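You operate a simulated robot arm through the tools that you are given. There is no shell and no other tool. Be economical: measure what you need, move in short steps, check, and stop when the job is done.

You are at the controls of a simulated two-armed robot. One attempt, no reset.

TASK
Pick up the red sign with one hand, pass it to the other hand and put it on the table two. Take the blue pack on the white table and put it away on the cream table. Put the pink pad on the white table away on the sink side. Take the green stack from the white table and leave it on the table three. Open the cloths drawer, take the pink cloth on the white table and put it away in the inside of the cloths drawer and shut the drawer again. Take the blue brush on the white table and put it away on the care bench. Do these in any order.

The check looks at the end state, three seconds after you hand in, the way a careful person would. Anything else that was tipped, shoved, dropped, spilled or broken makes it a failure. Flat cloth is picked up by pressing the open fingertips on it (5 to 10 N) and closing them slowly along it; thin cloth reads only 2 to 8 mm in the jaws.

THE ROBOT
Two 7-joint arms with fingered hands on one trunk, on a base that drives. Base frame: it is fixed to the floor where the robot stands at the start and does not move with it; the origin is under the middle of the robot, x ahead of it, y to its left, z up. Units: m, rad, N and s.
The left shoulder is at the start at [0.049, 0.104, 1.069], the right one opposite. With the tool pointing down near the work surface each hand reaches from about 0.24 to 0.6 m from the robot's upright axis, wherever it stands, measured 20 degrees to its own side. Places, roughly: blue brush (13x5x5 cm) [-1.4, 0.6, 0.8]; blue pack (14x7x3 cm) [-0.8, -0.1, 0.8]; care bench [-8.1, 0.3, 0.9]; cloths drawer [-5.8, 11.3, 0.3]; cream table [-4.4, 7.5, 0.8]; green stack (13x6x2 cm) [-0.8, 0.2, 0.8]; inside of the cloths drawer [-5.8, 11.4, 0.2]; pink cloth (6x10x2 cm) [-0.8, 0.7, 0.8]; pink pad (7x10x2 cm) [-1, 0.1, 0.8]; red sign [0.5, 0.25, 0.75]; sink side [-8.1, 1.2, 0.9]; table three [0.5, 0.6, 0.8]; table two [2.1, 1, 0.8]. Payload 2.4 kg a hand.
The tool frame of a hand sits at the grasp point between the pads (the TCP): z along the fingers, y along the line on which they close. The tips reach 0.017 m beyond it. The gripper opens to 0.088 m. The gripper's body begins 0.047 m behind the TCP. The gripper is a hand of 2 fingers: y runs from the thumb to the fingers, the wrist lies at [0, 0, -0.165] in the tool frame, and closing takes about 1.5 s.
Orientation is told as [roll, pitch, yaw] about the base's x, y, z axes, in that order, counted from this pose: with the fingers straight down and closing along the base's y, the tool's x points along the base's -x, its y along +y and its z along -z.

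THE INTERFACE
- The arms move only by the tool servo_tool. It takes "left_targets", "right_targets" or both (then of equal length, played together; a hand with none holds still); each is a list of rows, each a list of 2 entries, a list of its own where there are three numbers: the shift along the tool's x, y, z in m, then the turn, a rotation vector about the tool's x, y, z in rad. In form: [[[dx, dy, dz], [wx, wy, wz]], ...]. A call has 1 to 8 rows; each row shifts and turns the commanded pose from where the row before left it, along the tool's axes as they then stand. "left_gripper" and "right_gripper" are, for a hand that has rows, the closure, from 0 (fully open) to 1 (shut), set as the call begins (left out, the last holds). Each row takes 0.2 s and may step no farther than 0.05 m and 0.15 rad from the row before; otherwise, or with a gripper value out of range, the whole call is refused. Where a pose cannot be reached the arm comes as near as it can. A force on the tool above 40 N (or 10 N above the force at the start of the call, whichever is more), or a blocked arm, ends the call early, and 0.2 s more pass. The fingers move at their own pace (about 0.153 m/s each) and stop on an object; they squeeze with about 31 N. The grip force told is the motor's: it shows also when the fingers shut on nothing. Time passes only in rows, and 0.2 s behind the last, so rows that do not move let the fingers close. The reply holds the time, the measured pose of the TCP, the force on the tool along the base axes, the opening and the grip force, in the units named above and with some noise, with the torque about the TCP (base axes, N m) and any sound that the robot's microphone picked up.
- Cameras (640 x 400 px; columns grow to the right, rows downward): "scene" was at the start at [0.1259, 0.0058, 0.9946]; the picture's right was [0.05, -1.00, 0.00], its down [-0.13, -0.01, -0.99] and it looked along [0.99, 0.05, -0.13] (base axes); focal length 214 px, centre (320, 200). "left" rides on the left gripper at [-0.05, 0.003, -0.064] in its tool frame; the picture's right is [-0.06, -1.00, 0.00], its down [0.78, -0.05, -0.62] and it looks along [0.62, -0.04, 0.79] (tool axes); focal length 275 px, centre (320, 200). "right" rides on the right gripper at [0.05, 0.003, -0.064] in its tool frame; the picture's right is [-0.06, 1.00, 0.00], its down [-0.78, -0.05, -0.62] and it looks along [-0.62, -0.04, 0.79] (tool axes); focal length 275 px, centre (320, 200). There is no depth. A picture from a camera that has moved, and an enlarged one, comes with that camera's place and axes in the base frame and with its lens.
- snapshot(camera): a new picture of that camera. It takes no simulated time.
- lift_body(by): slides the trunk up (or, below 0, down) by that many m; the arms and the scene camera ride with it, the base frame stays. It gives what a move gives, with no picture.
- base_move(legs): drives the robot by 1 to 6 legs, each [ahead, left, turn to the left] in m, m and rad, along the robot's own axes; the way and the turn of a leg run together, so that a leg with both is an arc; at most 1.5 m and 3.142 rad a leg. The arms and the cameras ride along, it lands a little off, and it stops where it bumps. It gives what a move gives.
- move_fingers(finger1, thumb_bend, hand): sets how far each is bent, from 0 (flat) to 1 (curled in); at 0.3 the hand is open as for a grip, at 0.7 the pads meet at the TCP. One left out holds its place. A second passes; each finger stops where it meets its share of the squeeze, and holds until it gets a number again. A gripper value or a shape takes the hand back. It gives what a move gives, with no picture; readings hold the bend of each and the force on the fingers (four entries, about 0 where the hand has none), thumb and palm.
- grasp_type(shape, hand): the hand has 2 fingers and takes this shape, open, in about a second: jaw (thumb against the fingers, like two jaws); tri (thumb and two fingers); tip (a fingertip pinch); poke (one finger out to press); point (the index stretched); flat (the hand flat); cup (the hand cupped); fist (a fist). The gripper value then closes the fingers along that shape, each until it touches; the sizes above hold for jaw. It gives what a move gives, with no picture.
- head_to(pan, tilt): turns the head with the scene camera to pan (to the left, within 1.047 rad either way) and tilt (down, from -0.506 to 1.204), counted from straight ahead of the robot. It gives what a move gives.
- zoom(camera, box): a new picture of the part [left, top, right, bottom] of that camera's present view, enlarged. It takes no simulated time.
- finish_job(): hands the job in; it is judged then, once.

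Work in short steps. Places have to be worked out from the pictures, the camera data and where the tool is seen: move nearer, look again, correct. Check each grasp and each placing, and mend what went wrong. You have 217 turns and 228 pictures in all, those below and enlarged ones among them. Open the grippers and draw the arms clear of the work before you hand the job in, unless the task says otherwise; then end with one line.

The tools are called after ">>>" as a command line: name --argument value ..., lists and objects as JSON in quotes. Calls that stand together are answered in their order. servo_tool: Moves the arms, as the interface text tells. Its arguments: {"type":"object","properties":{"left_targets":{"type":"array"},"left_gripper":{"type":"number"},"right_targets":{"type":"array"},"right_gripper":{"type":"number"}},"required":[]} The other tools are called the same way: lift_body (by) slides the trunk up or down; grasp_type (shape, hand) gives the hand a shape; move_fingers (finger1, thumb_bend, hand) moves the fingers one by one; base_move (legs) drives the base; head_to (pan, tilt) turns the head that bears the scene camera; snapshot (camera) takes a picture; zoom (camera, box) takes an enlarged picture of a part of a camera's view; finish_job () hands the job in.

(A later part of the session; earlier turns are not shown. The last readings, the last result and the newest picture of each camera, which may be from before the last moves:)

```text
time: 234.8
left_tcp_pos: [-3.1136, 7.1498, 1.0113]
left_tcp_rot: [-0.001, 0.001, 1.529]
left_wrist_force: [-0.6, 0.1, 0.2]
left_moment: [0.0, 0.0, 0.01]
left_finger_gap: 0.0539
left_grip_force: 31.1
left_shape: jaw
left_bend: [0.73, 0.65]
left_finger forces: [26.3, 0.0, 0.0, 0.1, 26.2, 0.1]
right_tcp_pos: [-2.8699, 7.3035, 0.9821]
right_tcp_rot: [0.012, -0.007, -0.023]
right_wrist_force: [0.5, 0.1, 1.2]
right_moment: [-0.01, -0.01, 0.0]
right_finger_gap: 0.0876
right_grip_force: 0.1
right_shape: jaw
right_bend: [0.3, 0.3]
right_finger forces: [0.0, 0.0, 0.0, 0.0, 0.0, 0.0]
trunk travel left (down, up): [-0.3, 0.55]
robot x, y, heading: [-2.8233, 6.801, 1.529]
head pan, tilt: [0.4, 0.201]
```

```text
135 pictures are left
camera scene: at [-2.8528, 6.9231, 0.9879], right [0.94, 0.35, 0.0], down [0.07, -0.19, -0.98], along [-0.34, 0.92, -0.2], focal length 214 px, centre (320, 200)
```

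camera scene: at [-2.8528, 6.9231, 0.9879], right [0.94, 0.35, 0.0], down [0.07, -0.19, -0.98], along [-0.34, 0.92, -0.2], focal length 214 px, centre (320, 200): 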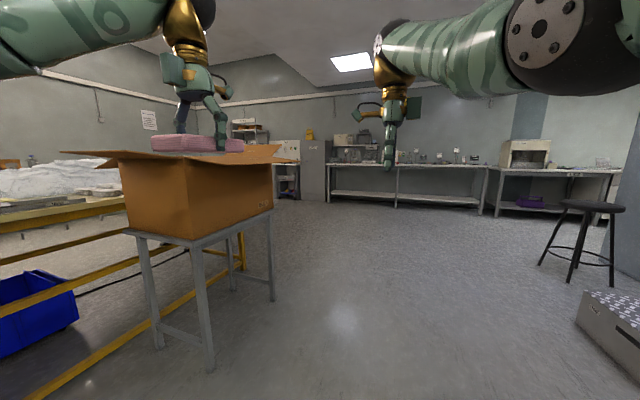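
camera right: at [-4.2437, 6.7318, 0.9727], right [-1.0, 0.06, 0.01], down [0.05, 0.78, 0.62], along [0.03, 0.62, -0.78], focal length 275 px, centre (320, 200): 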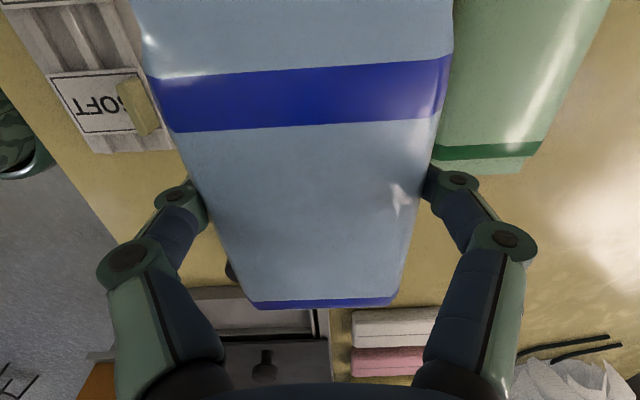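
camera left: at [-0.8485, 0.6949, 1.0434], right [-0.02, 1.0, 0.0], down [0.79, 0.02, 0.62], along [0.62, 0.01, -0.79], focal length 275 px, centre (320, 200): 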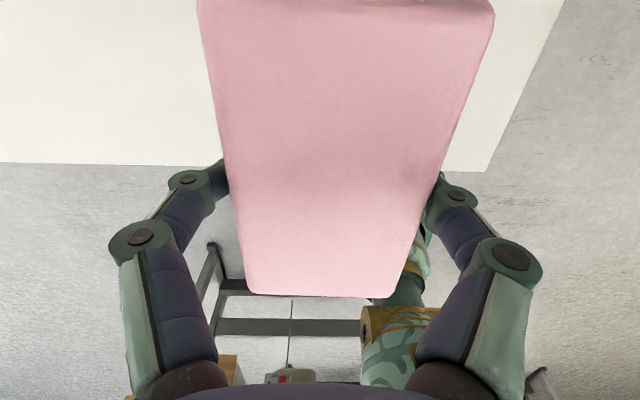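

>>> zoom --camera "scene" --box '[210, 100, 350, 220]'

```text
3.33 times, centred on (280, 160) of scene
camera zoom: at [-2.8528, 6.9231, 0.9879], right [0.94, 0.35, 0.0], down [0.07, -0.19, -0.98], along [-0.34, 0.92, -0.2], focal length 715 px, centre (453, 333)
```

zoom: 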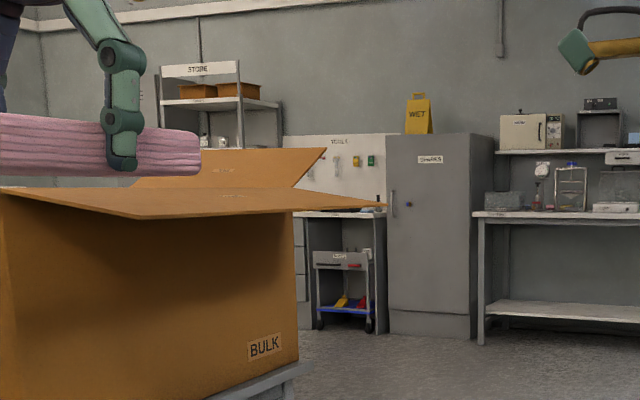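

>>> base_move --legs '[[1.4, 0, 0], [0.7, 0, 0.75]]'

>>> head_to --pan 0.0 --tilt 0.3

>>> snapshot --camera "scene"

```text
time: 245.4
left_tcp_pos: [-3.4129, 8.9415, 1.0116]
left_tcp_rot: [0.001, 0.0, 2.26]
left_wrist_force: [0.6, -0.1, -0.9]
left_moment: [-0.01, 0.0, -0.04]
left_finger_gap: 0.054
left_grip_force: 30.9
left_shape: jaw
left_bend: [0.73, 0.65]
left_finger forces: [26.2, 0.1, 0.0, 0.1, 26.2, 0.0]
right_tcp_pos: [-3.3352, 9.218, 0.9816]
right_tcp_rot: [0.011, -0.008, 0.707]
right_wrist_force: [0.0, 0.3, -0.1]
right_moment: [-0.02, -0.02, 0.02]
right_finger_gap: 0.0879
right_grip_force: 0.1
right_shape: jaw
right_bend: [0.3, 0.3]
right_finger forces: [0.0, 0.1, 0.1, 0.0, 0.0, 0.0]
trunk travel left (down, up): [-0.3, 0.55]
robot x, y, heading: [-2.9638, 8.8757, 2.256]
head pan, tilt: [0.4, 0.201]
```

```text
time: 246.2
left_tcp_pos: [-3.414, 8.9415, 1.0106]
left_tcp_rot: [-0.001, 0.0, 2.258]
left_wrist_force: [0.6, -0.4, -0.9]
left_moment: [-0.02, 0.0, 0.01]
left_finger_gap: 0.0538
left_grip_force: 30.9
left_shape: jaw
left_bend: [0.73, 0.65]
left_finger forces: [26.2, 0.0, 0.0, 0.0, 26.3, 0.0]
right_tcp_pos: [-3.335, 9.2165, 0.9827]
right_tcp_rot: [0.013, -0.007, 0.706]
right_wrist_force: [0.3, -0.8, -0.3]
right_moment: [0.02, 0.01, -0.02]
right_finger_gap: 0.0878
right_grip_force: 0.0
right_shape: jaw
right_bend: [0.3, 0.3]
right_finger forces: [0.1, 0.1, 0.0, 0.1, 0.0, 0.0]
trunk travel left (down, up): [-0.3, 0.55]
robot x, y, heading: [-2.9645, 8.8749, 2.257]
head pan, tilt: [0.0, 0.3]
```

```text
133 pictures are left
camera scene: at [-3.044, 8.9744, 0.9787], right [0.77, 0.64, 0.0], down [0.19, -0.23, -0.96], along [-0.61, 0.74, -0.3], focal length 214 px, centre (320, 200)
```

scene: 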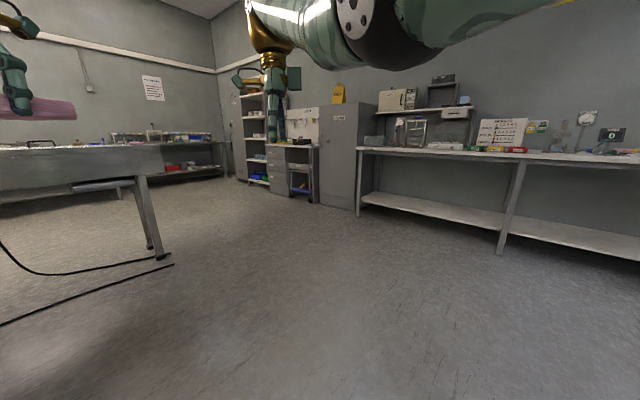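

>>> zoom --camera "scene" --box '[220, 100, 370, 220]'

```text
3.33 times, centred on (295, 160) of scene
camera zoom: at [-3.044, 8.9744, 0.9787], right [0.77, 0.64, 0.0], down [0.19, -0.23, -0.96], along [-0.61, 0.74, -0.3], focal length 715 px, centre (403, 333)
```

zoom: 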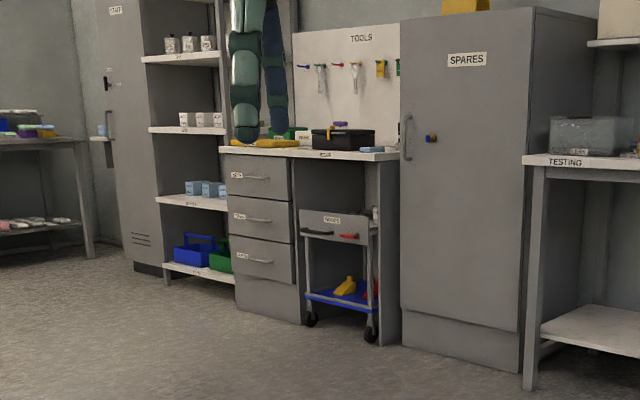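

The bottom drawer of the three-drawer unit facing -y should be the cloths drawer. Drive to (-4.4,10.1), face +y, and slide left toward it.

>>> base_move --legs '[[0, 0, 0.18], [1.5, 0, 0], [0.38, 0, 0], [0, 0, -0.866]]'

>>> head_to --pan 0.9 --tilt 0.4

>>> snapshot --camera "scene"

```text
time: 258.7
left_tcp_pos: [-4.7565, 10.3833, 1.0101]
left_tcp_rot: [0.001, 0.001, 1.619]
left_wrist_force: [0.3, 0.1, -0.6]
left_moment: [0.01, 0.03, 0.03]
left_finger_gap: 0.054
left_grip_force: 31.0
left_shape: jaw
left_bend: [0.73, 0.65]
left_finger forces: [26.1, 0.1, 0.1, 0.0, 26.1, 0.1]
right_tcp_pos: [-4.53, 10.5582, 0.9829]
right_tcp_rot: [0.012, -0.006, 0.07]
right_wrist_force: [0.3, -0.5, 0.4]
right_moment: [0.01, -0.01, -0.04]
right_finger_gap: 0.0881
right_grip_force: 0.0
right_shape: jaw
right_bend: [0.3, 0.3]
right_finger forces: [0.0, 0.0, 0.0, 0.0, 0.1, 0.0]
trunk travel left (down, up): [-0.3, 0.55]
robot x, y, heading: [-4.4361, 10.0625, 1.618]
head pan, tilt: [0.0, 0.3]
```

```text
time: 259.9
left_tcp_pos: [-4.7572, 10.3828, 1.0111]
left_tcp_rot: [0.0, 0.001, 1.62]
left_wrist_force: [0.2, 0.2, 0.8]
left_moment: [0.01, 0.04, 0.0]
left_finger_gap: 0.054
left_grip_force: 31.1
left_shape: jaw
left_bend: [0.73, 0.65]
left_finger forces: [26.0, 0.0, 0.0, 0.0, 26.1, 0.0]
right_tcp_pos: [-4.5307, 10.5566, 0.9831]
right_tcp_rot: [0.011, -0.008, 0.07]
right_wrist_force: [-0.1, -1.6, 0.0]
right_moment: [0.02, 0.04, 0.0]
right_finger_gap: 0.0878
right_grip_force: 0.1
right_shape: jaw
right_bend: [0.3, 0.3]
right_finger forces: [0.0, 0.0, 0.0, 0.0, 0.0, 0.0]
trunk travel left (down, up): [-0.3, 0.55]
robot x, y, heading: [-4.4335, 10.0651, 1.622]
head pan, tilt: [0.901, 0.4]
```

```text
131 pictures are left
camera scene: at [-4.5122, 10.1505, 0.9694], right [0.58, 0.81, 0.0], down [0.32, -0.23, -0.92], along [-0.75, 0.54, -0.39], focal length 214 px, centre (320, 200)
```

scene: 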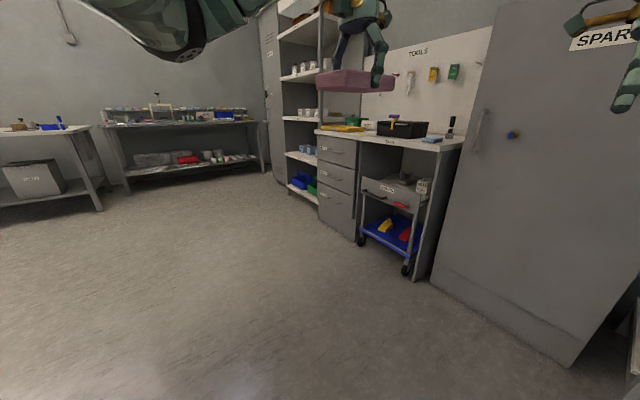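

>>> base_move --legs '[[0, 0, -0.05], [0, 1.42, 0]]'

>>> head_to --pan -0.1 --tilt 0.7

>>> snapshot --camera "scene"

```text
time: 267.1
left_tcp_pos: [-6.1074, 10.3791, 1.0104]
left_tcp_rot: [0.001, 0.0, 1.589]
left_wrist_force: [-0.3, -0.3, -0.3]
left_moment: [0.03, 0.0, -0.03]
left_finger_gap: 0.0535
left_grip_force: 31.6
left_shape: jaw
left_bend: [0.73, 0.65]
left_finger forces: [26.1, 0.1, 0.0, 0.0, 26.1, 0.1]
right_tcp_pos: [-5.8753, 10.5469, 0.9814]
right_tcp_rot: [0.013, -0.005, 0.039]
right_wrist_force: [-0.4, -0.1, 0.8]
right_moment: [0.01, 0.0, -0.03]
right_finger_gap: 0.0879
right_grip_force: 0.0
right_shape: jaw
right_bend: [0.3, 0.3]
right_finger forces: [0.0, 0.0, 0.0, 0.0, 0.0, 0.1]
trunk travel left (down, up): [-0.3, 0.55]
robot x, y, heading: [-5.79, 10.0503, 1.594]
head pan, tilt: [0.901, 0.4]
```

```text
time: 268.3
left_tcp_pos: [-6.1059, 10.3798, 1.0107]
left_tcp_rot: [0.001, 0.0, 1.589]
left_wrist_force: [-0.8, 0.1, -1.1]
left_moment: [0.01, -0.02, -0.01]
left_finger_gap: 0.0537
left_grip_force: 31.0
left_shape: jaw
left_bend: [0.73, 0.65]
left_finger forces: [26.1, 0.0, 0.1, 0.0, 26.1, 0.0]
right_tcp_pos: [-5.8757, 10.5464, 0.9835]
right_tcp_rot: [0.011, -0.007, 0.039]
right_wrist_force: [0.4, 0.1, 0.4]
right_moment: [-0.01, 0.0, -0.01]
right_finger_gap: 0.088
right_grip_force: 0.0
right_shape: jaw
right_bend: [0.3, 0.3]
right_finger forces: [0.0, 0.0, 0.0, 0.0, 0.1, 0.0]
trunk travel left (down, up): [-0.3, 0.55]
robot x, y, heading: [-5.7942, 10.046, 1.588]
head pan, tilt: [-0.099, 0.7]
```

```text
130 pictures are left
camera scene: at [-5.7885, 10.1678, 0.9425], right [1.0, -0.08, 0.0], down [-0.05, -0.64, -0.76], along [0.06, 0.76, -0.64], focal length 214 px, centre (320, 200)
```

scene: 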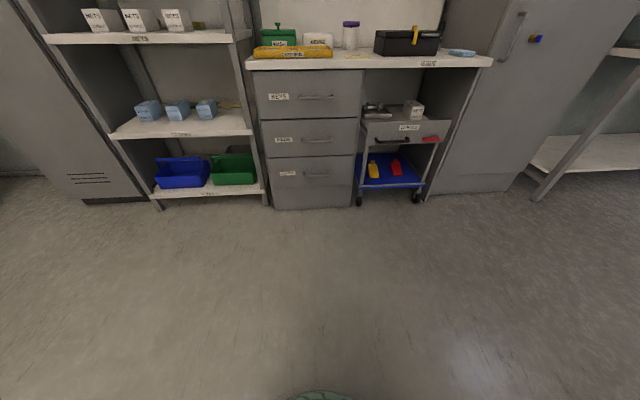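

>>> zoom --camera "scene" --box '[240, 60, 380, 220]'

```text
2.50 times, centred on (310, 140) of scene
camera zoom: at [-5.7885, 10.1678, 0.9425], right [1.0, -0.08, 0.0], down [-0.05, -0.64, -0.76], along [0.06, 0.76, -0.64], focal length 536 px, centre (345, 350)
```

zoom: 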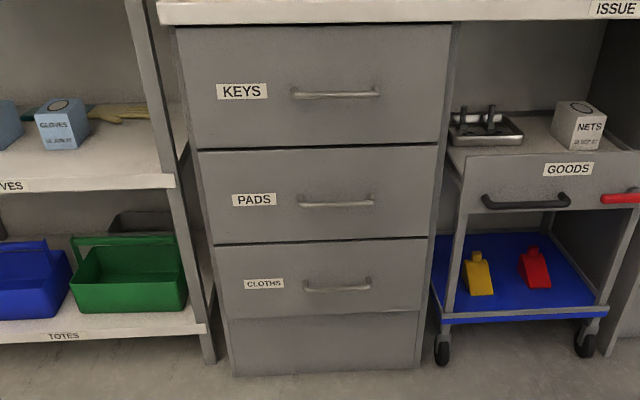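

The bottom drawer is labelled CLOTHS; its handle bar is at about (-5.73,11.15,0.30), horizontal. Lower the trunk and turn the right hand to point forward with a vertical jaw.

>>> lift_body --by -0.3

>>> servo_tool --right_targets '[[[0, 0, 0], [-0.15, 0, 0]], [[0, 0, 0], [-0.15, 0, 0]], [[0, 0, 0], [-0.15, 0, 0]], [[0, 0, 0], [-0.15, 0, 0]], [[0, 0, 0], [-0.15, 0, 0]], [[0, 0, 0], [-0.15, 0, 0]], [[0, 0, 0], [-0.15, 0, 0]], [[0, 0, 0], [-0.15, 0, 0]]]'

>>> snapshot --camera "right"

>>> snapshot --camera "scene"

```text
time: 271.3
left_tcp_pos: [-6.1065, 10.3793, 0.7105]
left_tcp_rot: [0.001, -0.001, 1.591]
left_wrist_force: [-0.4, 0.1, -0.2]
left_moment: [0.01, 0.01, -0.01]
left_finger_gap: 0.0537
left_grip_force: 31.4
left_shape: jaw
left_bend: [0.73, 0.65]
left_finger forces: [26.2, 0.0, 0.1, 0.0, 26.2, 0.0]
right_tcp_pos: [-5.8738, 10.5459, 0.6828]
right_tcp_rot: [0.013, -0.007, 0.039]
right_wrist_force: [0.7, 0.3, -0.8]
right_moment: [0.02, -0.02, 0.01]
right_finger_gap: 0.0881
right_grip_force: 0.1
right_shape: jaw
right_bend: [0.3, 0.3]
right_finger forces: [0.1, 0.0, 0.0, 0.2, 0.0, 0.0]
trunk travel left (down, up): [0.0, 0.85]
robot x, y, heading: [-5.7948, 10.0499, 1.594]
head pan, tilt: [-0.099, 0.7]
```

```text
time: 273.1
left_tcp_pos: [-6.1061, 10.3787, 0.7107]
left_tcp_rot: [0.001, -0.001, 1.592]
left_wrist_force: [0.7, -0.1, -1.4]
left_moment: [0.01, 0.0, 0.01]
left_finger_gap: 0.0538
left_grip_force: 31.1
left_shape: jaw
left_bend: [0.73, 0.65]
left_finger forces: [26.2, 0.1, 0.0, 0.2, 26.1, 0.1]
right_tcp_pos: [-5.8746, 10.5467, 0.682]
right_tcp_rot: [1.213, -0.007, 0.039]
right_wrist_force: [-0.1, -0.3, 0.3]
right_moment: [0.0, 0.01, -0.02]
right_finger_gap: 0.0881
right_grip_force: 0.2
right_shape: jaw
right_bend: [0.3, 0.3]
right_finger forces: [0.0, 0.0, 0.1, 0.0, 0.0, 0.0]
trunk travel left (down, up): [0.0, 0.85]
robot x, y, heading: [-5.796, 10.0482, 1.59]
head pan, tilt: [-0.099, 0.7]
```

```text
128 pictures are left
camera right: at [-5.922, 10.4879, 0.7072], right [0.04, 0.35, 0.94], down [0.81, -0.57, 0.18], along [0.59, 0.75, -0.31], focal length 275 px, centre (320, 200)
```

right: 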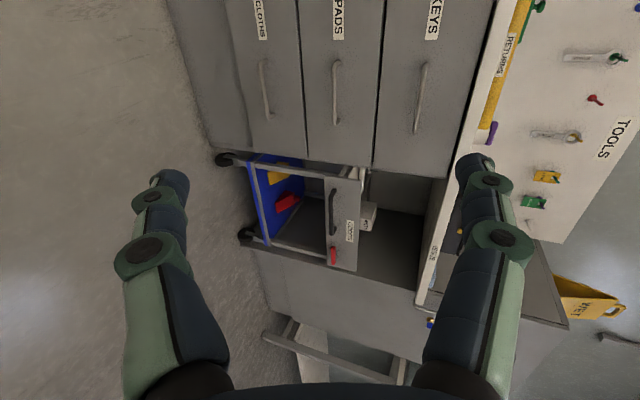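

```text
127 pictures are left
camera scene: at [-5.7887, 10.183, 0.6487], right [1.0, -0.08, 0.0], down [-0.05, -0.64, -0.76], along [0.06, 0.76, -0.64], focal length 214 px, centre (320, 200)
```

scene: 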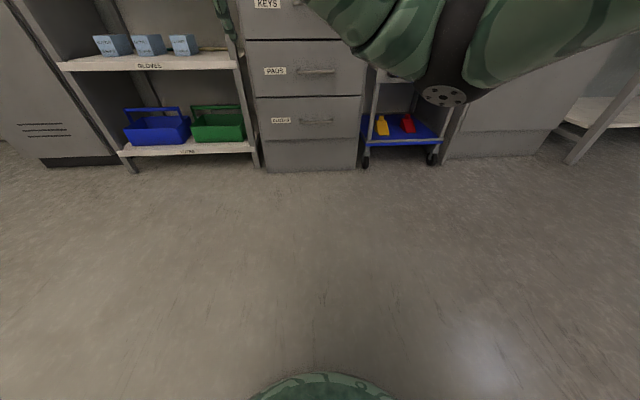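

Handle triangulates to about (-5.735,11.16,0.288). Drive forward 0.45 m and lower the right hand to just in front of it.

>>> base_move --legs '[[0.45, 0, -0.02]]'

>>> servo_tool --right_targets '[[[-0.0175, -0.041, 0.0205], [0, 0, 0]], [[-0.0175, -0.041, 0.0205], [0, 0, 0]], [[-0.0175, -0.041, 0.0205], [0, 0, 0]], [[-0.0175, -0.041, 0.0205], [0, 0, 0]], [[-0.0175, -0.041, 0.0205], [0, 0, 0]], [[-0.0175, -0.041, 0.0205], [0, 0, 0]], [[-0.0175, -0.041, 0.0205], [0, 0, 0]], [[-0.0175, -0.041, 0.0205], [0, 0, 0]]]'

>>> snapshot --camera "right"

>>> snapshot --camera "scene"

```text
time: 275.9
left_tcp_pos: [-6.1006, 10.8468, 0.7111]
left_tcp_rot: [0.0, -0.001, 1.56]
left_wrist_force: [-0.4, 0.4, 0.0]
left_moment: [0.03, 0.05, -0.03]
left_finger_gap: 0.0538
left_grip_force: 31.2
left_shape: jaw
left_bend: [0.73, 0.65]
left_finger forces: [26.2, 0.1, 0.0, 0.1, 26.2, 0.0]
right_tcp_pos: [-5.8644, 11.0099, 0.6828]
right_tcp_rot: [1.213, -0.008, 0.012]
right_wrist_force: [0.0, -0.6, 0.0]
right_moment: [0.02, -0.02, 0.0]
right_finger_gap: 0.088
right_grip_force: 0.1
right_shape: jaw
right_bend: [0.3, 0.3]
right_finger forces: [0.0, 0.0, 0.0, 0.1, 0.0, 0.0]
trunk travel left (down, up): [0.0, 0.85]
robot x, y, heading: [-5.7978, 10.5123, 1.564]
head pan, tilt: [-0.099, 0.7]
```

```text
time: 277.7
left_tcp_pos: [-6.0966, 10.8488, 0.7134]
left_tcp_rot: [0.004, 0.002, 1.561]
left_wrist_force: [-0.4, 0.3, -0.5]
left_moment: [-0.04, 0.02, 0.0]
left_finger_gap: 0.0539
left_grip_force: 31.0
left_shape: jaw
left_bend: [0.73, 0.65]
left_finger forces: [26.1, 0.0, 0.0, 0.1, 26.3, 0.1]
right_tcp_pos: [-5.6418, 11.0464, 0.3218]
right_tcp_rot: [1.206, -0.159, -0.016]
right_wrist_force: [0.2, -0.3, 0.8]
right_moment: [-0.02, -0.02, 0.04]
right_finger_gap: 0.0879
right_grip_force: 0.0
right_shape: jaw
right_bend: [0.3, 0.3]
right_finger forces: [0.0, 0.1, 0.0, 0.1, 0.1, 0.1]
trunk travel left (down, up): [0.0, 0.85]
robot x, y, heading: [-5.7961, 10.5087, 1.566]
head pan, tilt: [-0.099, 0.7]
stopped in row 8 (right hand): the arm was blocked; the commanded pose is now the measured one
```

```text
126 pictures are left
camera right: at [-5.6958, 10.9901, 0.3399], right [-0.08, 0.36, 0.93], down [0.74, -0.61, 0.3], along [0.67, 0.71, -0.21], focal length 275 px, centre (320, 200)
```

right: 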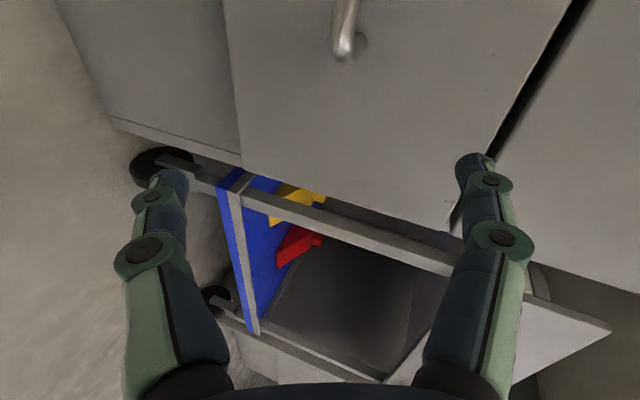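

```text
125 pictures are left
camera scene: at [-5.7852, 10.644, 0.6489], right [0.99, -0.11, 0.0], down [-0.07, -0.64, -0.76], along [0.08, 0.76, -0.65], focal length 214 px, centre (320, 200)
```

scene: 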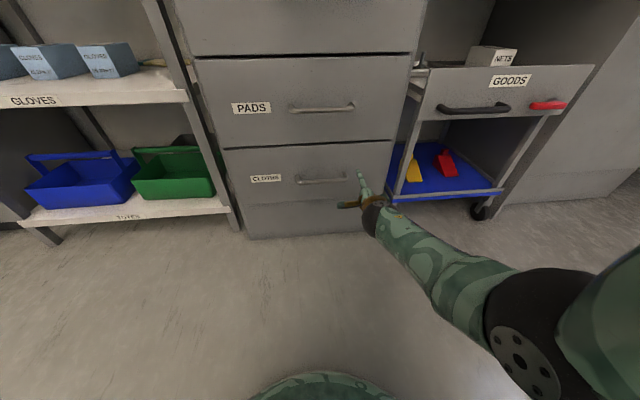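

The wrist drifted 9 cm to the right. Move back left to the handle's centre and straighten the tilt.

>>> servo_tool --right_targets '[[[0.03, 0, 0], [0, 0.028, 0.075]], [[0.03, 0, 0], [0, 0.028, 0.075]], [[0.03, 0, 0], [0, 0, 0]], [[0, 0, 0], [0, 0, 0]]]'

>>> snapshot --camera "right"

>>> snapshot --camera "scene"

```text
time: 278.7
left_tcp_pos: [-6.1011, 10.847, 0.7098]
left_tcp_rot: [-0.001, 0.001, 1.563]
left_wrist_force: [-0.2, -1.1, -0.9]
left_moment: [-0.02, -0.03, -0.01]
left_finger_gap: 0.0538
left_grip_force: 31.1
left_shape: jaw
left_bend: [0.73, 0.65]
left_finger forces: [26.2, 0.1, 0.0, 0.1, 26.2, 0.1]
right_tcp_pos: [-5.7349, 11.0462, 0.3164]
right_tcp_rot: [1.203, 0.004, -0.019]
right_wrist_force: [0.3, 0.5, -0.2]
right_moment: [0.0, 0.03, 0.01]
right_finger_gap: 0.0878
right_grip_force: 0.0
right_shape: jaw
right_bend: [0.3, 0.3]
right_finger forces: [0.0, 0.1, 0.1, 0.0, 0.0, 0.0]
trunk travel left (down, up): [0.0, 0.85]
robot x, y, heading: [-5.7959, 10.5082, 1.565]
head pan, tilt: [-0.099, 0.7]
```

```text
124 pictures are left
camera right: at [-5.7856, 10.9905, 0.3418], right [0.07, 0.36, 0.93], down [0.77, -0.61, 0.17], along [0.63, 0.71, -0.32], focal length 275 px, centre (320, 200)
```

right: 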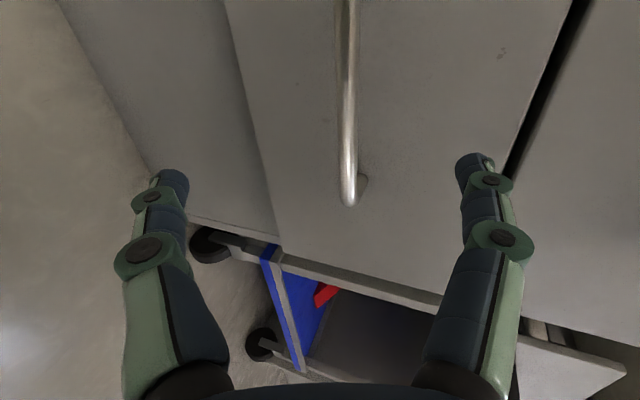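

```text
123 pictures are left
camera scene: at [-5.7876, 10.6428, 0.6488], right [0.99, -0.11, 0.0], down [-0.07, -0.64, -0.76], along [0.08, 0.76, -0.64], focal length 214 px, centre (320, 200)
```

scene: 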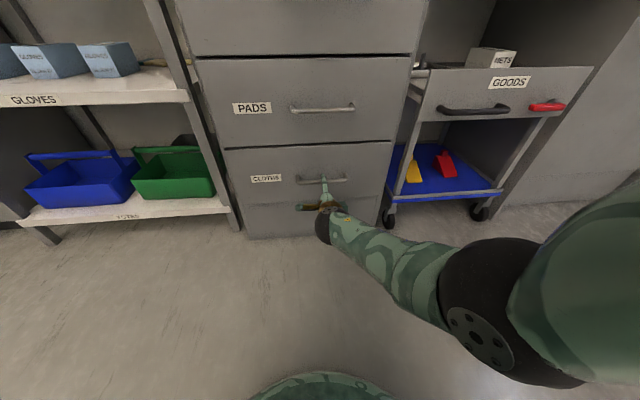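

Handle bar at (y≈11.15, z≈0.295). Advance onto it and close.

>>> servo_tool --right_targets '[[[0, 0.0065, 0.033], [0, 0, 0]], [[0, 0.0065, 0.033], [0, 0, 0]], [[0, 0.006, 0.03], [0, 0, 0]], [[0, 0, 0], [0, 0, 0]]]'

>>> snapshot --camera "right"

>>> zoom --camera "scene" --box '[250, 140, 400, 250]'

```text
time: 279.7
left_tcp_pos: [-6.1, 10.8476, 0.7117]
left_tcp_rot: [0.002, 0.0, 1.564]
left_wrist_force: [-0.2, 0.2, 0.5]
left_moment: [-0.02, 0.03, 0.01]
left_finger_gap: 0.0536
left_grip_force: 31.6
left_shape: jaw
left_bend: [0.73, 0.65]
left_finger forces: [26.2, 0.0, 0.1, 0.0, 26.2, 0.1]
right_tcp_pos: [-5.7297, 11.1049, 0.3137]
right_tcp_rot: [1.205, 0.001, -0.017]
right_wrist_force: [0.6, -0.1, -0.5]
right_moment: [0.04, -0.01, 0.0]
right_finger_gap: 0.0879
right_grip_force: 0.0
right_shape: jaw
right_bend: [0.3, 0.3]
right_finger forces: [0.0, 0.0, 0.0, 0.0, 0.1, 0.0]
right hand out of reach, approached as far as the arm can: row 2, 3
trunk travel left (down, up): [0.0, 0.85]
robot x, y, heading: [-5.7967, 10.5102, 1.564]
head pan, tilt: [-0.099, 0.7]
```

```text
122 pictures are left
camera right: at [-5.7795, 11.0486, 0.3383], right [0.07, 0.36, 0.93], down [0.77, -0.61, 0.17], along [0.63, 0.71, -0.32], focal length 275 px, centre (320, 200)
```

right: 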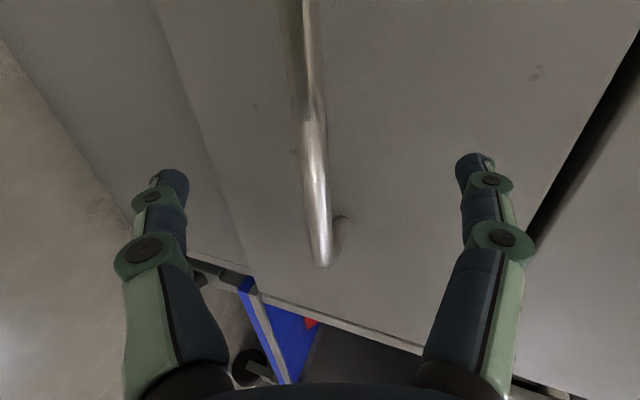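

```text
3.64 times, centred on (325, 195) of scene
camera zoom: at [-5.7876, 10.6428, 0.6487], right [0.99, -0.11, 0.0], down [-0.07, -0.64, -0.76], along [0.08, 0.76, -0.64], focal length 780 px, centre (302, 218)
```

zoom: 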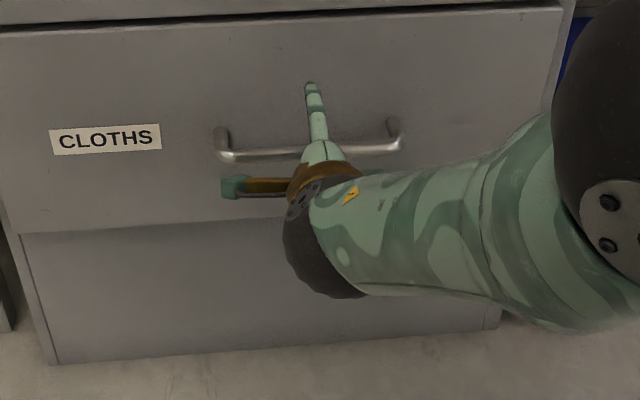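

Arm's reach ended 4–5 cm short; creep the base ahead 0.045 m and centre on the bar.

>>> base_move --legs '[[0.045, 0, 0]]'

>>> servo_tool --right_targets '[[[0, -0.008, 0], [0, 0, 0]], [[0, -0.008, 0], [0, 0, 0]], [[0, 0, 0], [0, 0, 0]]]'

>>> snapshot --camera "right"

```text
time: 280.6
left_tcp_pos: [-6.0993, 10.8832, 0.7107]
left_tcp_rot: [0.001, 0.0, 1.564]
left_wrist_force: [-0.1, 0.2, -0.5]
left_moment: [-0.01, 0.0, 0.02]
left_finger_gap: 0.0535
left_grip_force: 30.5
left_shape: jaw
left_bend: [0.73, 0.65]
left_finger forces: [26.2, 0.0, 0.0, 0.0, 26.2, 0.1]
right_tcp_pos: [-5.729, 11.1344, 0.3062]
right_tcp_rot: [1.186, 0.001, -0.016]
right_wrist_force: [0.8, -4.7, 1.8]
right_moment: [0.25, 0.04, 0.0]
right_finger_gap: 0.088
right_grip_force: 0.0
right_shape: jaw
right_bend: [0.24, 0.3]
right_finger forces: [4.6, 0.0, 0.0, 0.0, 0.0, 0.0]
trunk travel left (down, up): [0.0, 0.85]
robot x, y, heading: [-5.7982, 10.5415, 1.561]
head pan, tilt: [-0.099, 0.7]
stopped in leg 1: the force on the tool passed its limit at 65 N (the readings are from after the stop); the commanded pose is now the measured one
```

```text
time: 281.4
left_tcp_pos: [-6.1, 10.884, 0.7105]
left_tcp_rot: [0.002, 0.002, 1.563]
left_wrist_force: [-0.4, -0.5, -0.1]
left_moment: [0.03, 0.02, 0.01]
left_finger_gap: 0.0537
left_grip_force: 30.8
left_shape: jaw
left_bend: [0.73, 0.65]
left_finger forces: [26.2, 0.0, 0.0, 0.0, 26.2, 0.0]
right_tcp_pos: [-5.7235, 11.1319, 0.2995]
right_tcp_rot: [1.187, 0.001, -0.016]
right_wrist_force: [-0.1, 0.8, 0.3]
right_moment: [-0.02, 0.01, -0.05]
right_finger_gap: 0.0882
right_grip_force: 0.1
right_shape: jaw
right_bend: [0.3, 0.3]
right_finger forces: [0.1, 0.0, 0.0, 0.0, 0.0, 0.1]
right hand out of reach, approached as far as the arm can: row 1, 2
trunk travel left (down, up): [0.0, 0.85]
robot x, y, heading: [-5.7972, 10.5433, 1.562]
head pan, tilt: [-0.099, 0.7]
```

```text
120 pictures are left
camera right: at [-5.773, 11.0752, 0.3263], right [0.07, 0.37, 0.93], down [0.77, -0.6, 0.19], along [0.63, 0.7, -0.33], focal length 275 px, centre (320, 200)
```

right: 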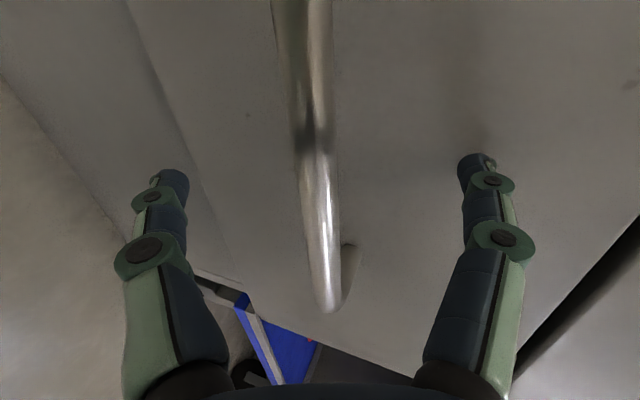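

The upper fingertip met the panel. Half-close the jaw first (the bar is centred), then creep in 12 mm and grip.

>>> servo_tool --right_targets '[[[0, 0, 0], [0, 0, 0]], [[0, 0, 0], [0, 0, 0]], [[0, 0, 0], [0, 0, 0]]]' --right_gripper 0.62

>>> base_move --legs '[[0.013, 0, 0]]'

>>> snapshot --camera "right"

```text
time: 282.2
left_tcp_pos: [-6.1005, 10.8833, 0.7108]
left_tcp_rot: [0.002, 0.0, 1.562]
left_wrist_force: [0.2, -0.3, 0.6]
left_moment: [-0.02, -0.02, 0.02]
left_finger_gap: 0.054
left_grip_force: 31.3
left_shape: jaw
left_bend: [0.73, 0.65]
left_finger forces: [26.1, 0.1, 0.1, 0.0, 26.2, 0.0]
right_tcp_pos: [-5.7222, 11.1299, 0.3002]
right_tcp_rot: [1.188, -0.001, -0.017]
right_wrist_force: [-0.1, -0.3, -0.4]
right_moment: [0.01, 0.02, 0.02]
right_finger_gap: 0.0338
right_grip_force: 0.0
right_shape: jaw
right_bend: [0.73, 0.7]
right_finger forces: [0.1, 0.0, 0.0, 0.1, 0.0, 0.0]
trunk travel left (down, up): [0.0, 0.85]
robot x, y, heading: [-5.7954, 10.5461, 1.566]
head pan, tilt: [-0.099, 0.7]
```

```text
time: 283.0
left_tcp_pos: [-6.1, 10.8962, 0.7106]
left_tcp_rot: [0.002, 0.0, 1.563]
left_wrist_force: [0.1, 0.5, -0.5]
left_moment: [-0.05, -0.03, 0.01]
left_finger_gap: 0.0539
left_grip_force: 31.1
left_shape: jaw
left_bend: [0.73, 0.65]
left_finger forces: [26.1, 0.0, 0.0, 0.1, 26.1, 0.1]
right_tcp_pos: [-5.723, 11.1434, 0.2997]
right_tcp_rot: [1.186, 0.0, -0.016]
right_wrist_force: [0.2, -0.5, 0.4]
right_moment: [-0.02, 0.04, -0.01]
right_finger_gap: 0.033
right_grip_force: 0.0
right_shape: jaw
right_bend: [0.74, 0.7]
right_finger forces: [0.9, 0.1, 0.0, 0.1, 0.1, 0.0]
trunk travel left (down, up): [0.0, 0.85]
robot x, y, heading: [-5.7991, 10.5558, 1.562]
head pan, tilt: [-0.099, 0.7]
```

```text
119 pictures are left
camera right: at [-5.7731, 11.0882, 0.3263], right [0.07, 0.37, 0.93], down [0.78, -0.6, 0.19], along [0.63, 0.7, -0.33], focal length 275 px, centre (320, 200)
```

right: 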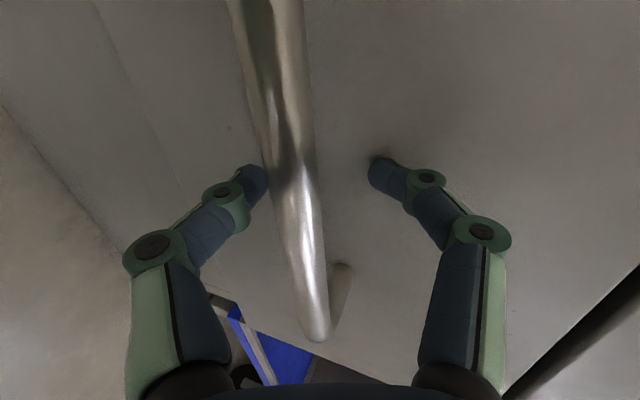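

The bar is between the fingers. Close.

>>> servo_tool --right_targets '[[[0, 0, 0], [0, 0, 0]], [[0, 0, 0], [0, 0, 0]], [[0, 0, 0], [0, 0, 0]], [[0, 0, 0], [0, 0, 0]]]' --right_gripper 1.0

>>> base_move --legs '[[-0.08, 0, 0]]'

>>> snapshot --camera "scene"

```text
time: 284.0
left_tcp_pos: [-6.0995, 10.8972, 0.7108]
left_tcp_rot: [0.002, 0.0, 1.564]
left_wrist_force: [0.3, -0.9, 0.6]
left_moment: [-0.01, 0.01, 0.0]
left_finger_gap: 0.0539
left_grip_force: 31.0
left_shape: jaw
left_bend: [0.73, 0.65]
left_finger forces: [26.2, 0.0, 0.1, 0.0, 26.2, 0.0]
right_tcp_pos: [-5.7229, 11.1446, 0.2994]
right_tcp_rot: [1.184, 0.002, -0.017]
right_wrist_force: [0.1, -3.3, -8.9]
right_moment: [0.04, -0.01, -0.01]
right_finger_gap: 0.0001
right_grip_force: 30.9
right_shape: jaw
right_bend: [0.76, 0.63]
right_finger forces: [0.0, 0.0, 0.1, 0.0, 7.5, 0.0]
trunk travel left (down, up): [0.0, 0.85]
robot x, y, heading: [-5.7968, 10.5574, 1.566]
head pan, tilt: [-0.099, 0.7]
```

```text
time: 285.0
left_tcp_pos: [-6.101, 10.8181, 0.7114]
left_tcp_rot: [0.003, -0.001, 1.564]
left_wrist_force: [0.8, 0.0, -0.1]
left_moment: [-0.02, -0.02, -0.02]
left_finger_gap: 0.054
left_grip_force: 31.3
left_shape: jaw
left_bend: [0.73, 0.65]
left_finger forces: [26.2, 0.0, 0.1, 0.1, 26.2, 0.0]
right_tcp_pos: [-5.7227, 11.0641, 0.2992]
right_tcp_rot: [1.187, 0.0, -0.013]
right_wrist_force: [2.3, -0.2, -7.8]
right_moment: [0.09, -0.01, 0.03]
right_finger_gap: 0.0
right_grip_force: 31.4
right_shape: jaw
right_bend: [0.75, 0.63]
right_finger forces: [0.0, 0.0, 0.0, 0.0, 6.4, 0.0]
trunk travel left (down, up): [0.0, 0.85]
robot x, y, heading: [-5.7968, 10.4786, 1.564]
head pan, tilt: [-0.099, 0.7]
```

```text
118 pictures are left
camera scene: at [-5.788, 10.6125, 0.6486], right [0.99, -0.11, 0.0], down [-0.07, -0.64, -0.76], along [0.08, 0.76, -0.64], focal length 214 px, centre (320, 200)
```

scene: 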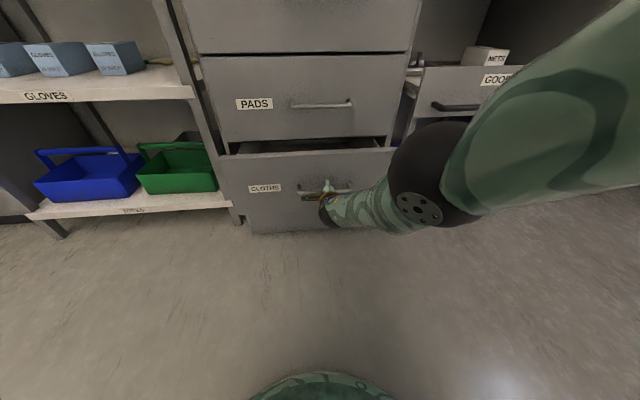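

The drawer follows (bar caught behind the closed fingertips). Keep backing.

>>> base_move --legs '[[-0.12, 0, 0]]'

>>> base_move --legs '[[-0.12, 0, 0]]'

>>> snapshot --camera "scene"

```text
time: 286.3
left_tcp_pos: [-6.1016, 10.6976, 0.7109]
left_tcp_rot: [0.001, 0.001, 1.561]
left_wrist_force: [-0.5, -0.1, -0.2]
left_moment: [-0.01, -0.01, 0.0]
left_finger_gap: 0.0539
left_grip_force: 31.5
left_shape: jaw
left_bend: [0.73, 0.65]
left_finger forces: [26.1, 0.0, 0.0, 0.0, 26.2, 0.0]
right_tcp_pos: [-5.7223, 10.9452, 0.3005]
right_tcp_rot: [1.186, 0.001, -0.015]
right_wrist_force: [1.1, -1.6, -5.8]
right_moment: [0.02, -0.02, 0.01]
right_finger_gap: 0.0
right_grip_force: 30.9
right_shape: jaw
right_bend: [0.75, 0.63]
right_finger forces: [0.0, 0.0, 0.1, 0.0, 5.5, 0.0]
trunk travel left (down, up): [0.0, 0.85]
robot x, y, heading: [-5.7959, 10.3559, 1.562]
head pan, tilt: [-0.099, 0.7]
```

```text
time: 287.5
left_tcp_pos: [-6.1018, 10.5793, 0.7106]
left_tcp_rot: [0.002, 0.002, 1.563]
left_wrist_force: [1.4, 0.4, -0.5]
left_moment: [-0.01, -0.01, -0.02]
left_finger_gap: 0.0538
left_grip_force: 30.9
left_shape: jaw
left_bend: [0.73, 0.65]
left_finger forces: [26.2, 0.0, 0.0, 0.0, 26.2, 0.0]
right_tcp_pos: [-5.7245, 10.8265, 0.2984]
right_tcp_rot: [1.185, -0.001, -0.017]
right_wrist_force: [1.5, -1.7, -6.7]
right_moment: [0.03, -0.02, 0.0]
right_finger_gap: 0.0003
right_grip_force: 31.1
right_shape: jaw
right_bend: [0.75, 0.63]
right_finger forces: [0.0, 0.1, 0.0, 0.0, 5.6, 0.0]
trunk travel left (down, up): [0.0, 0.85]
robot x, y, heading: [-5.7963, 10.2402, 1.559]
head pan, tilt: [-0.099, 0.7]
```

```text
117 pictures are left
camera scene: at [-5.7896, 10.3749, 0.6486], right [0.99, -0.11, 0.0], down [-0.07, -0.64, -0.76], along [0.08, 0.76, -0.64], focal length 214 px, centre (320, 200)
```

scene: 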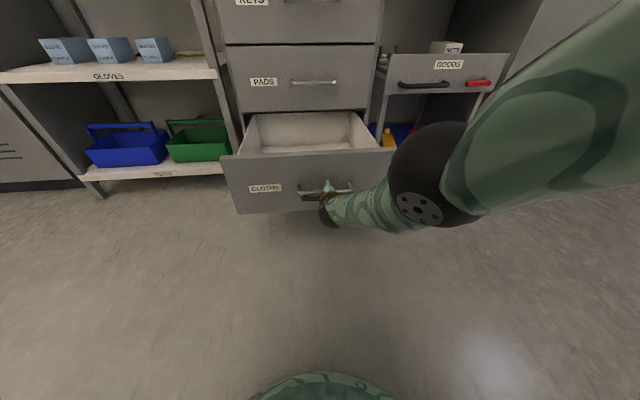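

Drawer is open about 0.32 m and empty. Open the right hand and draw it back and aside.

>>> servo_tool --right_targets '[[[0, 0, 0], [0, 0, 0]], [[0, 0, 0], [0, 0, 0]], [[0, 0, 0], [0, 0, 0]], [[0, 0, -0.03], [0, 0, 0]], [[0, 0, -0.03], [0, 0, 0]], [[0, 0, -0.03], [0, 0, 0]]]' --right_gripper 0.0

>>> snapshot --camera "right"

>>> snapshot --camera "scene"

```text
time: 288.9
left_tcp_pos: [-6.1007, 10.5836, 0.7102]
left_tcp_rot: [0.006, 0.006, 1.561]
left_wrist_force: [-0.4, 0.0, -0.1]
left_moment: [0.01, -0.01, 0.0]
left_finger_gap: 0.0537
left_grip_force: 31.0
left_shape: jaw
left_bend: [0.73, 0.65]
left_finger forces: [26.2, 0.0, 0.0, 0.0, 26.1, 0.0]
right_tcp_pos: [-5.7218, 10.7505, 0.3356]
right_tcp_rot: [1.194, -0.008, -0.018]
right_wrist_force: [-0.2, -0.2, 0.0]
right_moment: [-0.04, 0.0, -0.01]
right_finger_gap: 0.0883
right_grip_force: 0.0
right_shape: jaw
right_bend: [0.3, 0.3]
right_finger forces: [0.0, 0.1, 0.0, 0.1, 0.0, 0.0]
trunk travel left (down, up): [0.0, 0.85]
robot x, y, heading: [-5.7982, 10.2396, 1.563]
head pan, tilt: [-0.099, 0.7]
```

```text
116 pictures are left
camera right: at [-5.7719, 10.695, 0.3616], right [0.06, 0.37, 0.93], down [0.77, -0.61, 0.19], along [0.63, 0.71, -0.32], focal length 275 px, centre (320, 200)
```

right: 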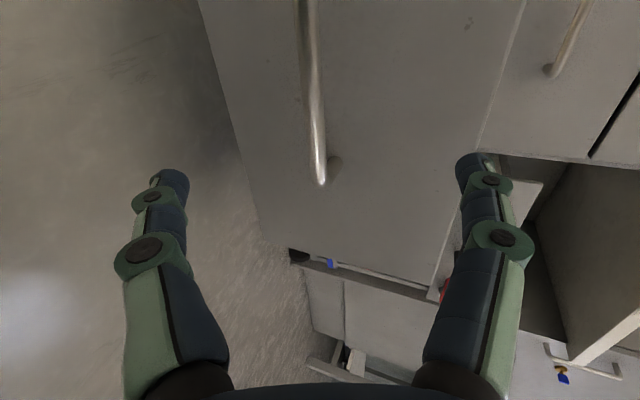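

```text
115 pictures are left
camera scene: at [-5.7875, 10.3781, 0.6485], right [0.99, -0.11, 0.0], down [-0.07, -0.65, -0.76], along [0.08, 0.76, -0.65], focal length 214 px, centre (320, 200)
```

scene: 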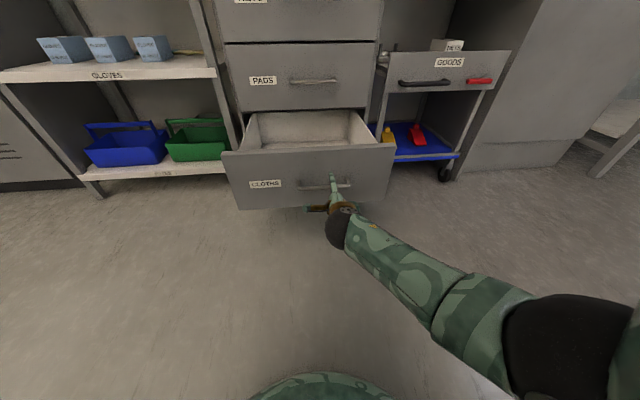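

Move the right hand up, right and back, out of the way.

>>> servo_tool --right_targets '[[[0, 0, -0.04], [0, 0, 0]], [[-0.03, 0.033, -0.02], [0, 0, 0]], [[-0.03, 0.033, -0.02], [0, 0, 0]], [[-0.03, 0.033, -0.02], [0, 0, 0]], [[-0.03, 0.033, -0.02], [0, 0, 0]], [[-0.03, 0.033, -0.02], [0, 0, 0]], [[-0.02, 0.033, 0], [0, 0, 0]], [[0, 0.033, 0], [0, 0, 0]]]'

>>> base_move --legs '[[0, -0.13, 0], [0.22, 0, 0]]'

>>> snapshot --camera "scene"

```text
time: 289.5
left_tcp_pos: [-6.1002, 10.5809, 0.7087]
left_tcp_rot: [0.006, 0.004, 1.564]
left_wrist_force: [-0.4, -0.6, 0.5]
left_moment: [-0.02, -0.01, 0.02]
left_finger_gap: 0.0537
left_grip_force: 31.3
left_shape: jaw
left_bend: [0.73, 0.65]
left_finger forces: [26.2, 0.0, 0.0, 0.1, 26.3, 0.0]
right_tcp_pos: [-5.6982, 10.76, 0.423]
right_tcp_rot: [1.332, -0.025, -0.018]
right_wrist_force: [-0.2, -0.1, -0.4]
right_moment: [0.03, 0.02, -0.03]
right_finger_gap: 0.0878
right_grip_force: 0.1
right_shape: jaw
right_bend: [0.3, 0.3]
right_finger forces: [0.0, 0.0, 0.0, 0.1, 0.1, 0.0]
trunk travel left (down, up): [0.0, 0.85]
robot x, y, heading: [-5.8001, 10.2423, 1.56]
head pan, tilt: [-0.099, 0.7]
stopped in row 2 (right hand): the arm was blocked; the commanded pose is now the measured one
```

```text
time: 292.1
left_tcp_pos: [-5.9662, 10.8023, 0.7125]
left_tcp_rot: [0.006, 0.004, 1.563]
left_wrist_force: [0.7, 0.3, -0.4]
left_moment: [0.04, -0.03, -0.01]
left_finger_gap: 0.0538
left_grip_force: 31.0
left_shape: jaw
left_bend: [0.73, 0.65]
left_finger forces: [26.2, 0.1, 0.0, 0.1, 26.2, 0.2]
right_tcp_pos: [-5.5658, 10.9792, 0.4244]
right_tcp_rot: [1.333, -0.02, -0.02]
right_wrist_force: [-0.5, -0.8, 0.0]
right_moment: [0.02, 0.02, 0.0]
right_finger_gap: 0.0882
right_grip_force: 0.1
right_shape: jaw
right_bend: [0.3, 0.3]
right_finger forces: [0.0, 0.0, 0.1, 0.0, 0.0, 0.1]
trunk travel left (down, up): [0.0, 0.85]
robot x, y, heading: [-5.6679, 10.4628, 1.565]
head pan, tilt: [-0.099, 0.7]
```

```text
114 pictures are left
camera scene: at [-5.6545, 10.5976, 0.6482], right [0.99, -0.11, -0.01], down [-0.07, -0.64, -0.76], along [0.08, 0.76, -0.65], focal length 214 px, centre (320, 200)
```

scene: 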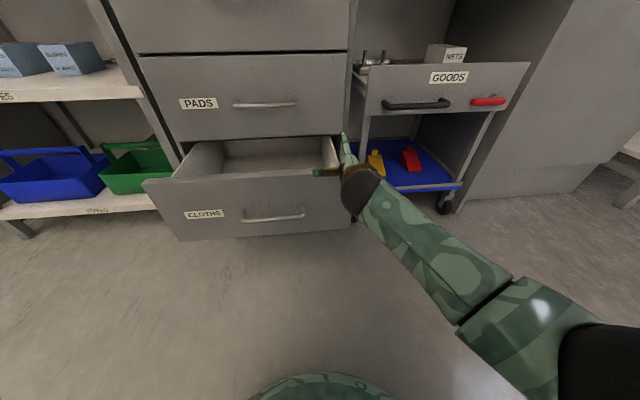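

The right hand is still low over the drawer's right edge. Raise the trunk 0.12 m to get it clear, then re-pose it.

>>> lift_body --by 0.12

>>> base_move --legs '[[-0.22, 0, 0]]'

>>> servo_tool --right_targets '[[[0, 0, -0.01], [0.14, 0, 0]], [[-0.01, 0, -0.02], [0.14, 0, 0]], [[-0.01, 0, -0.02], [0.14, 0, 0]], [[-0.01, 0, -0.02], [0.14, 0, 0]], [[-0.01, 0, -0.02], [0.14, 0, 0]], [[-0.01, 0, -0.02], [0.14, 0, 0]], [[-0.01, 0, -0.02], [0.14, 0, 0]], [[-0.01, 0, -0.02], [0.14, 0, 0]]]'

>>> snapshot --camera "scene"

```text
time: 293.6
left_tcp_pos: [-5.97, 10.8004, 0.8304]
left_tcp_rot: [0.0, 0.001, 1.561]
left_wrist_force: [0.2, -0.8, -0.1]
left_moment: [0.0, 0.01, 0.01]
left_finger_gap: 0.0538
left_grip_force: 30.5
left_shape: jaw
left_bend: [0.73, 0.65]
left_finger forces: [26.3, 0.0, 0.1, 0.0, 26.3, 0.1]
right_tcp_pos: [-5.5681, 10.9785, 0.5461]
right_tcp_rot: [1.336, -0.026, -0.017]
right_wrist_force: [-0.1, 0.1, -0.1]
right_moment: [0.02, -0.01, 0.02]
right_finger_gap: 0.0883
right_grip_force: 0.1
right_shape: jaw
right_bend: [0.3, 0.3]
right_finger forces: [0.0, 0.0, 0.0, 0.0, 0.1, 0.0]
trunk travel left (down, up): [-0.12, 0.73]
robot x, y, heading: [-5.6698, 10.4577, 1.565]
head pan, tilt: [-0.099, 0.7]
```

```text
time: 295.3
left_tcp_pos: [-5.9724, 10.5761, 0.8312]
left_tcp_rot: [0.0, 0.0, 1.566]
left_wrist_force: [0.1, -0.7, -0.4]
left_moment: [0.03, 0.02, 0.0]
left_finger_gap: 0.0537
left_grip_force: 30.9
left_shape: jaw
left_bend: [0.73, 0.65]
left_finger forces: [26.3, 0.1, 0.0, 0.0, 26.4, 0.1]
right_tcp_pos: [-5.5708, 10.7541, 0.5464]
right_tcp_rot: [1.337, -0.026, -0.017]
right_wrist_force: [0.2, 0.2, -0.1]
right_moment: [-0.02, -0.03, 0.0]
right_finger_gap: 0.0879
right_grip_force: 0.1
right_shape: jaw
right_bend: [0.3, 0.3]
right_finger forces: [0.0, 0.0, 0.0, 0.0, 0.1, 0.0]
trunk travel left (down, up): [-0.12, 0.73]
robot x, y, heading: [-5.6691, 10.2386, 1.564]
head pan, tilt: [-0.099, 0.7]
```

```text
time: 297.1
left_tcp_pos: [-5.9718, 10.5756, 0.8308]
left_tcp_rot: [0.001, -0.001, 1.567]
left_wrist_force: [0.0, 0.2, 0.2]
left_moment: [-0.05, -0.03, -0.02]
left_finger_gap: 0.0536
left_grip_force: 30.6
left_shape: jaw
left_bend: [0.73, 0.65]
left_finger forces: [26.3, 0.0, 0.1, 0.1, 26.5, 0.1]
right_tcp_pos: [-5.5098, 10.6614, 0.6404]
right_tcp_rot: [0.356, -0.033, -0.027]
right_wrist_force: [-0.2, -0.4, 0.7]
right_moment: [0.0, -0.01, -0.05]
right_finger_gap: 0.0878
right_grip_force: 0.1
right_shape: jaw
right_bend: [0.3, 0.3]
right_finger forces: [0.0, 0.1, 0.1, 0.0, 0.1, 0.0]
right hand out of reach, approached as far as the arm can: row 8
trunk travel left (down, up): [-0.12, 0.73]
robot x, y, heading: [-5.6703, 10.239, 1.564]
head pan, tilt: [-0.099, 0.7]
```

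```text
113 pictures are left
camera scene: at [-5.6592, 10.3645, 0.7639], right [0.99, -0.1, 0.0], down [-0.07, -0.64, -0.76], along [0.08, 0.76, -0.64], focal length 214 px, centre (320, 200)
```

scene: 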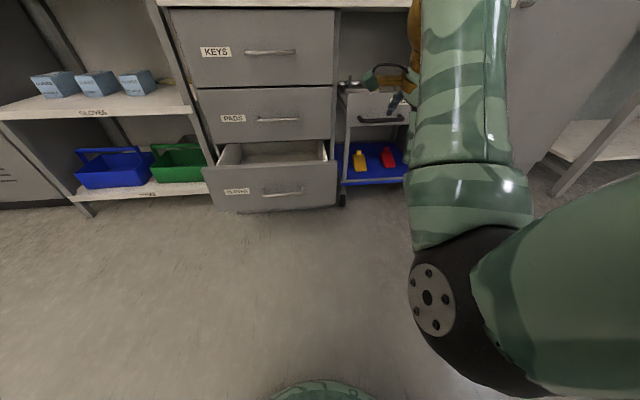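

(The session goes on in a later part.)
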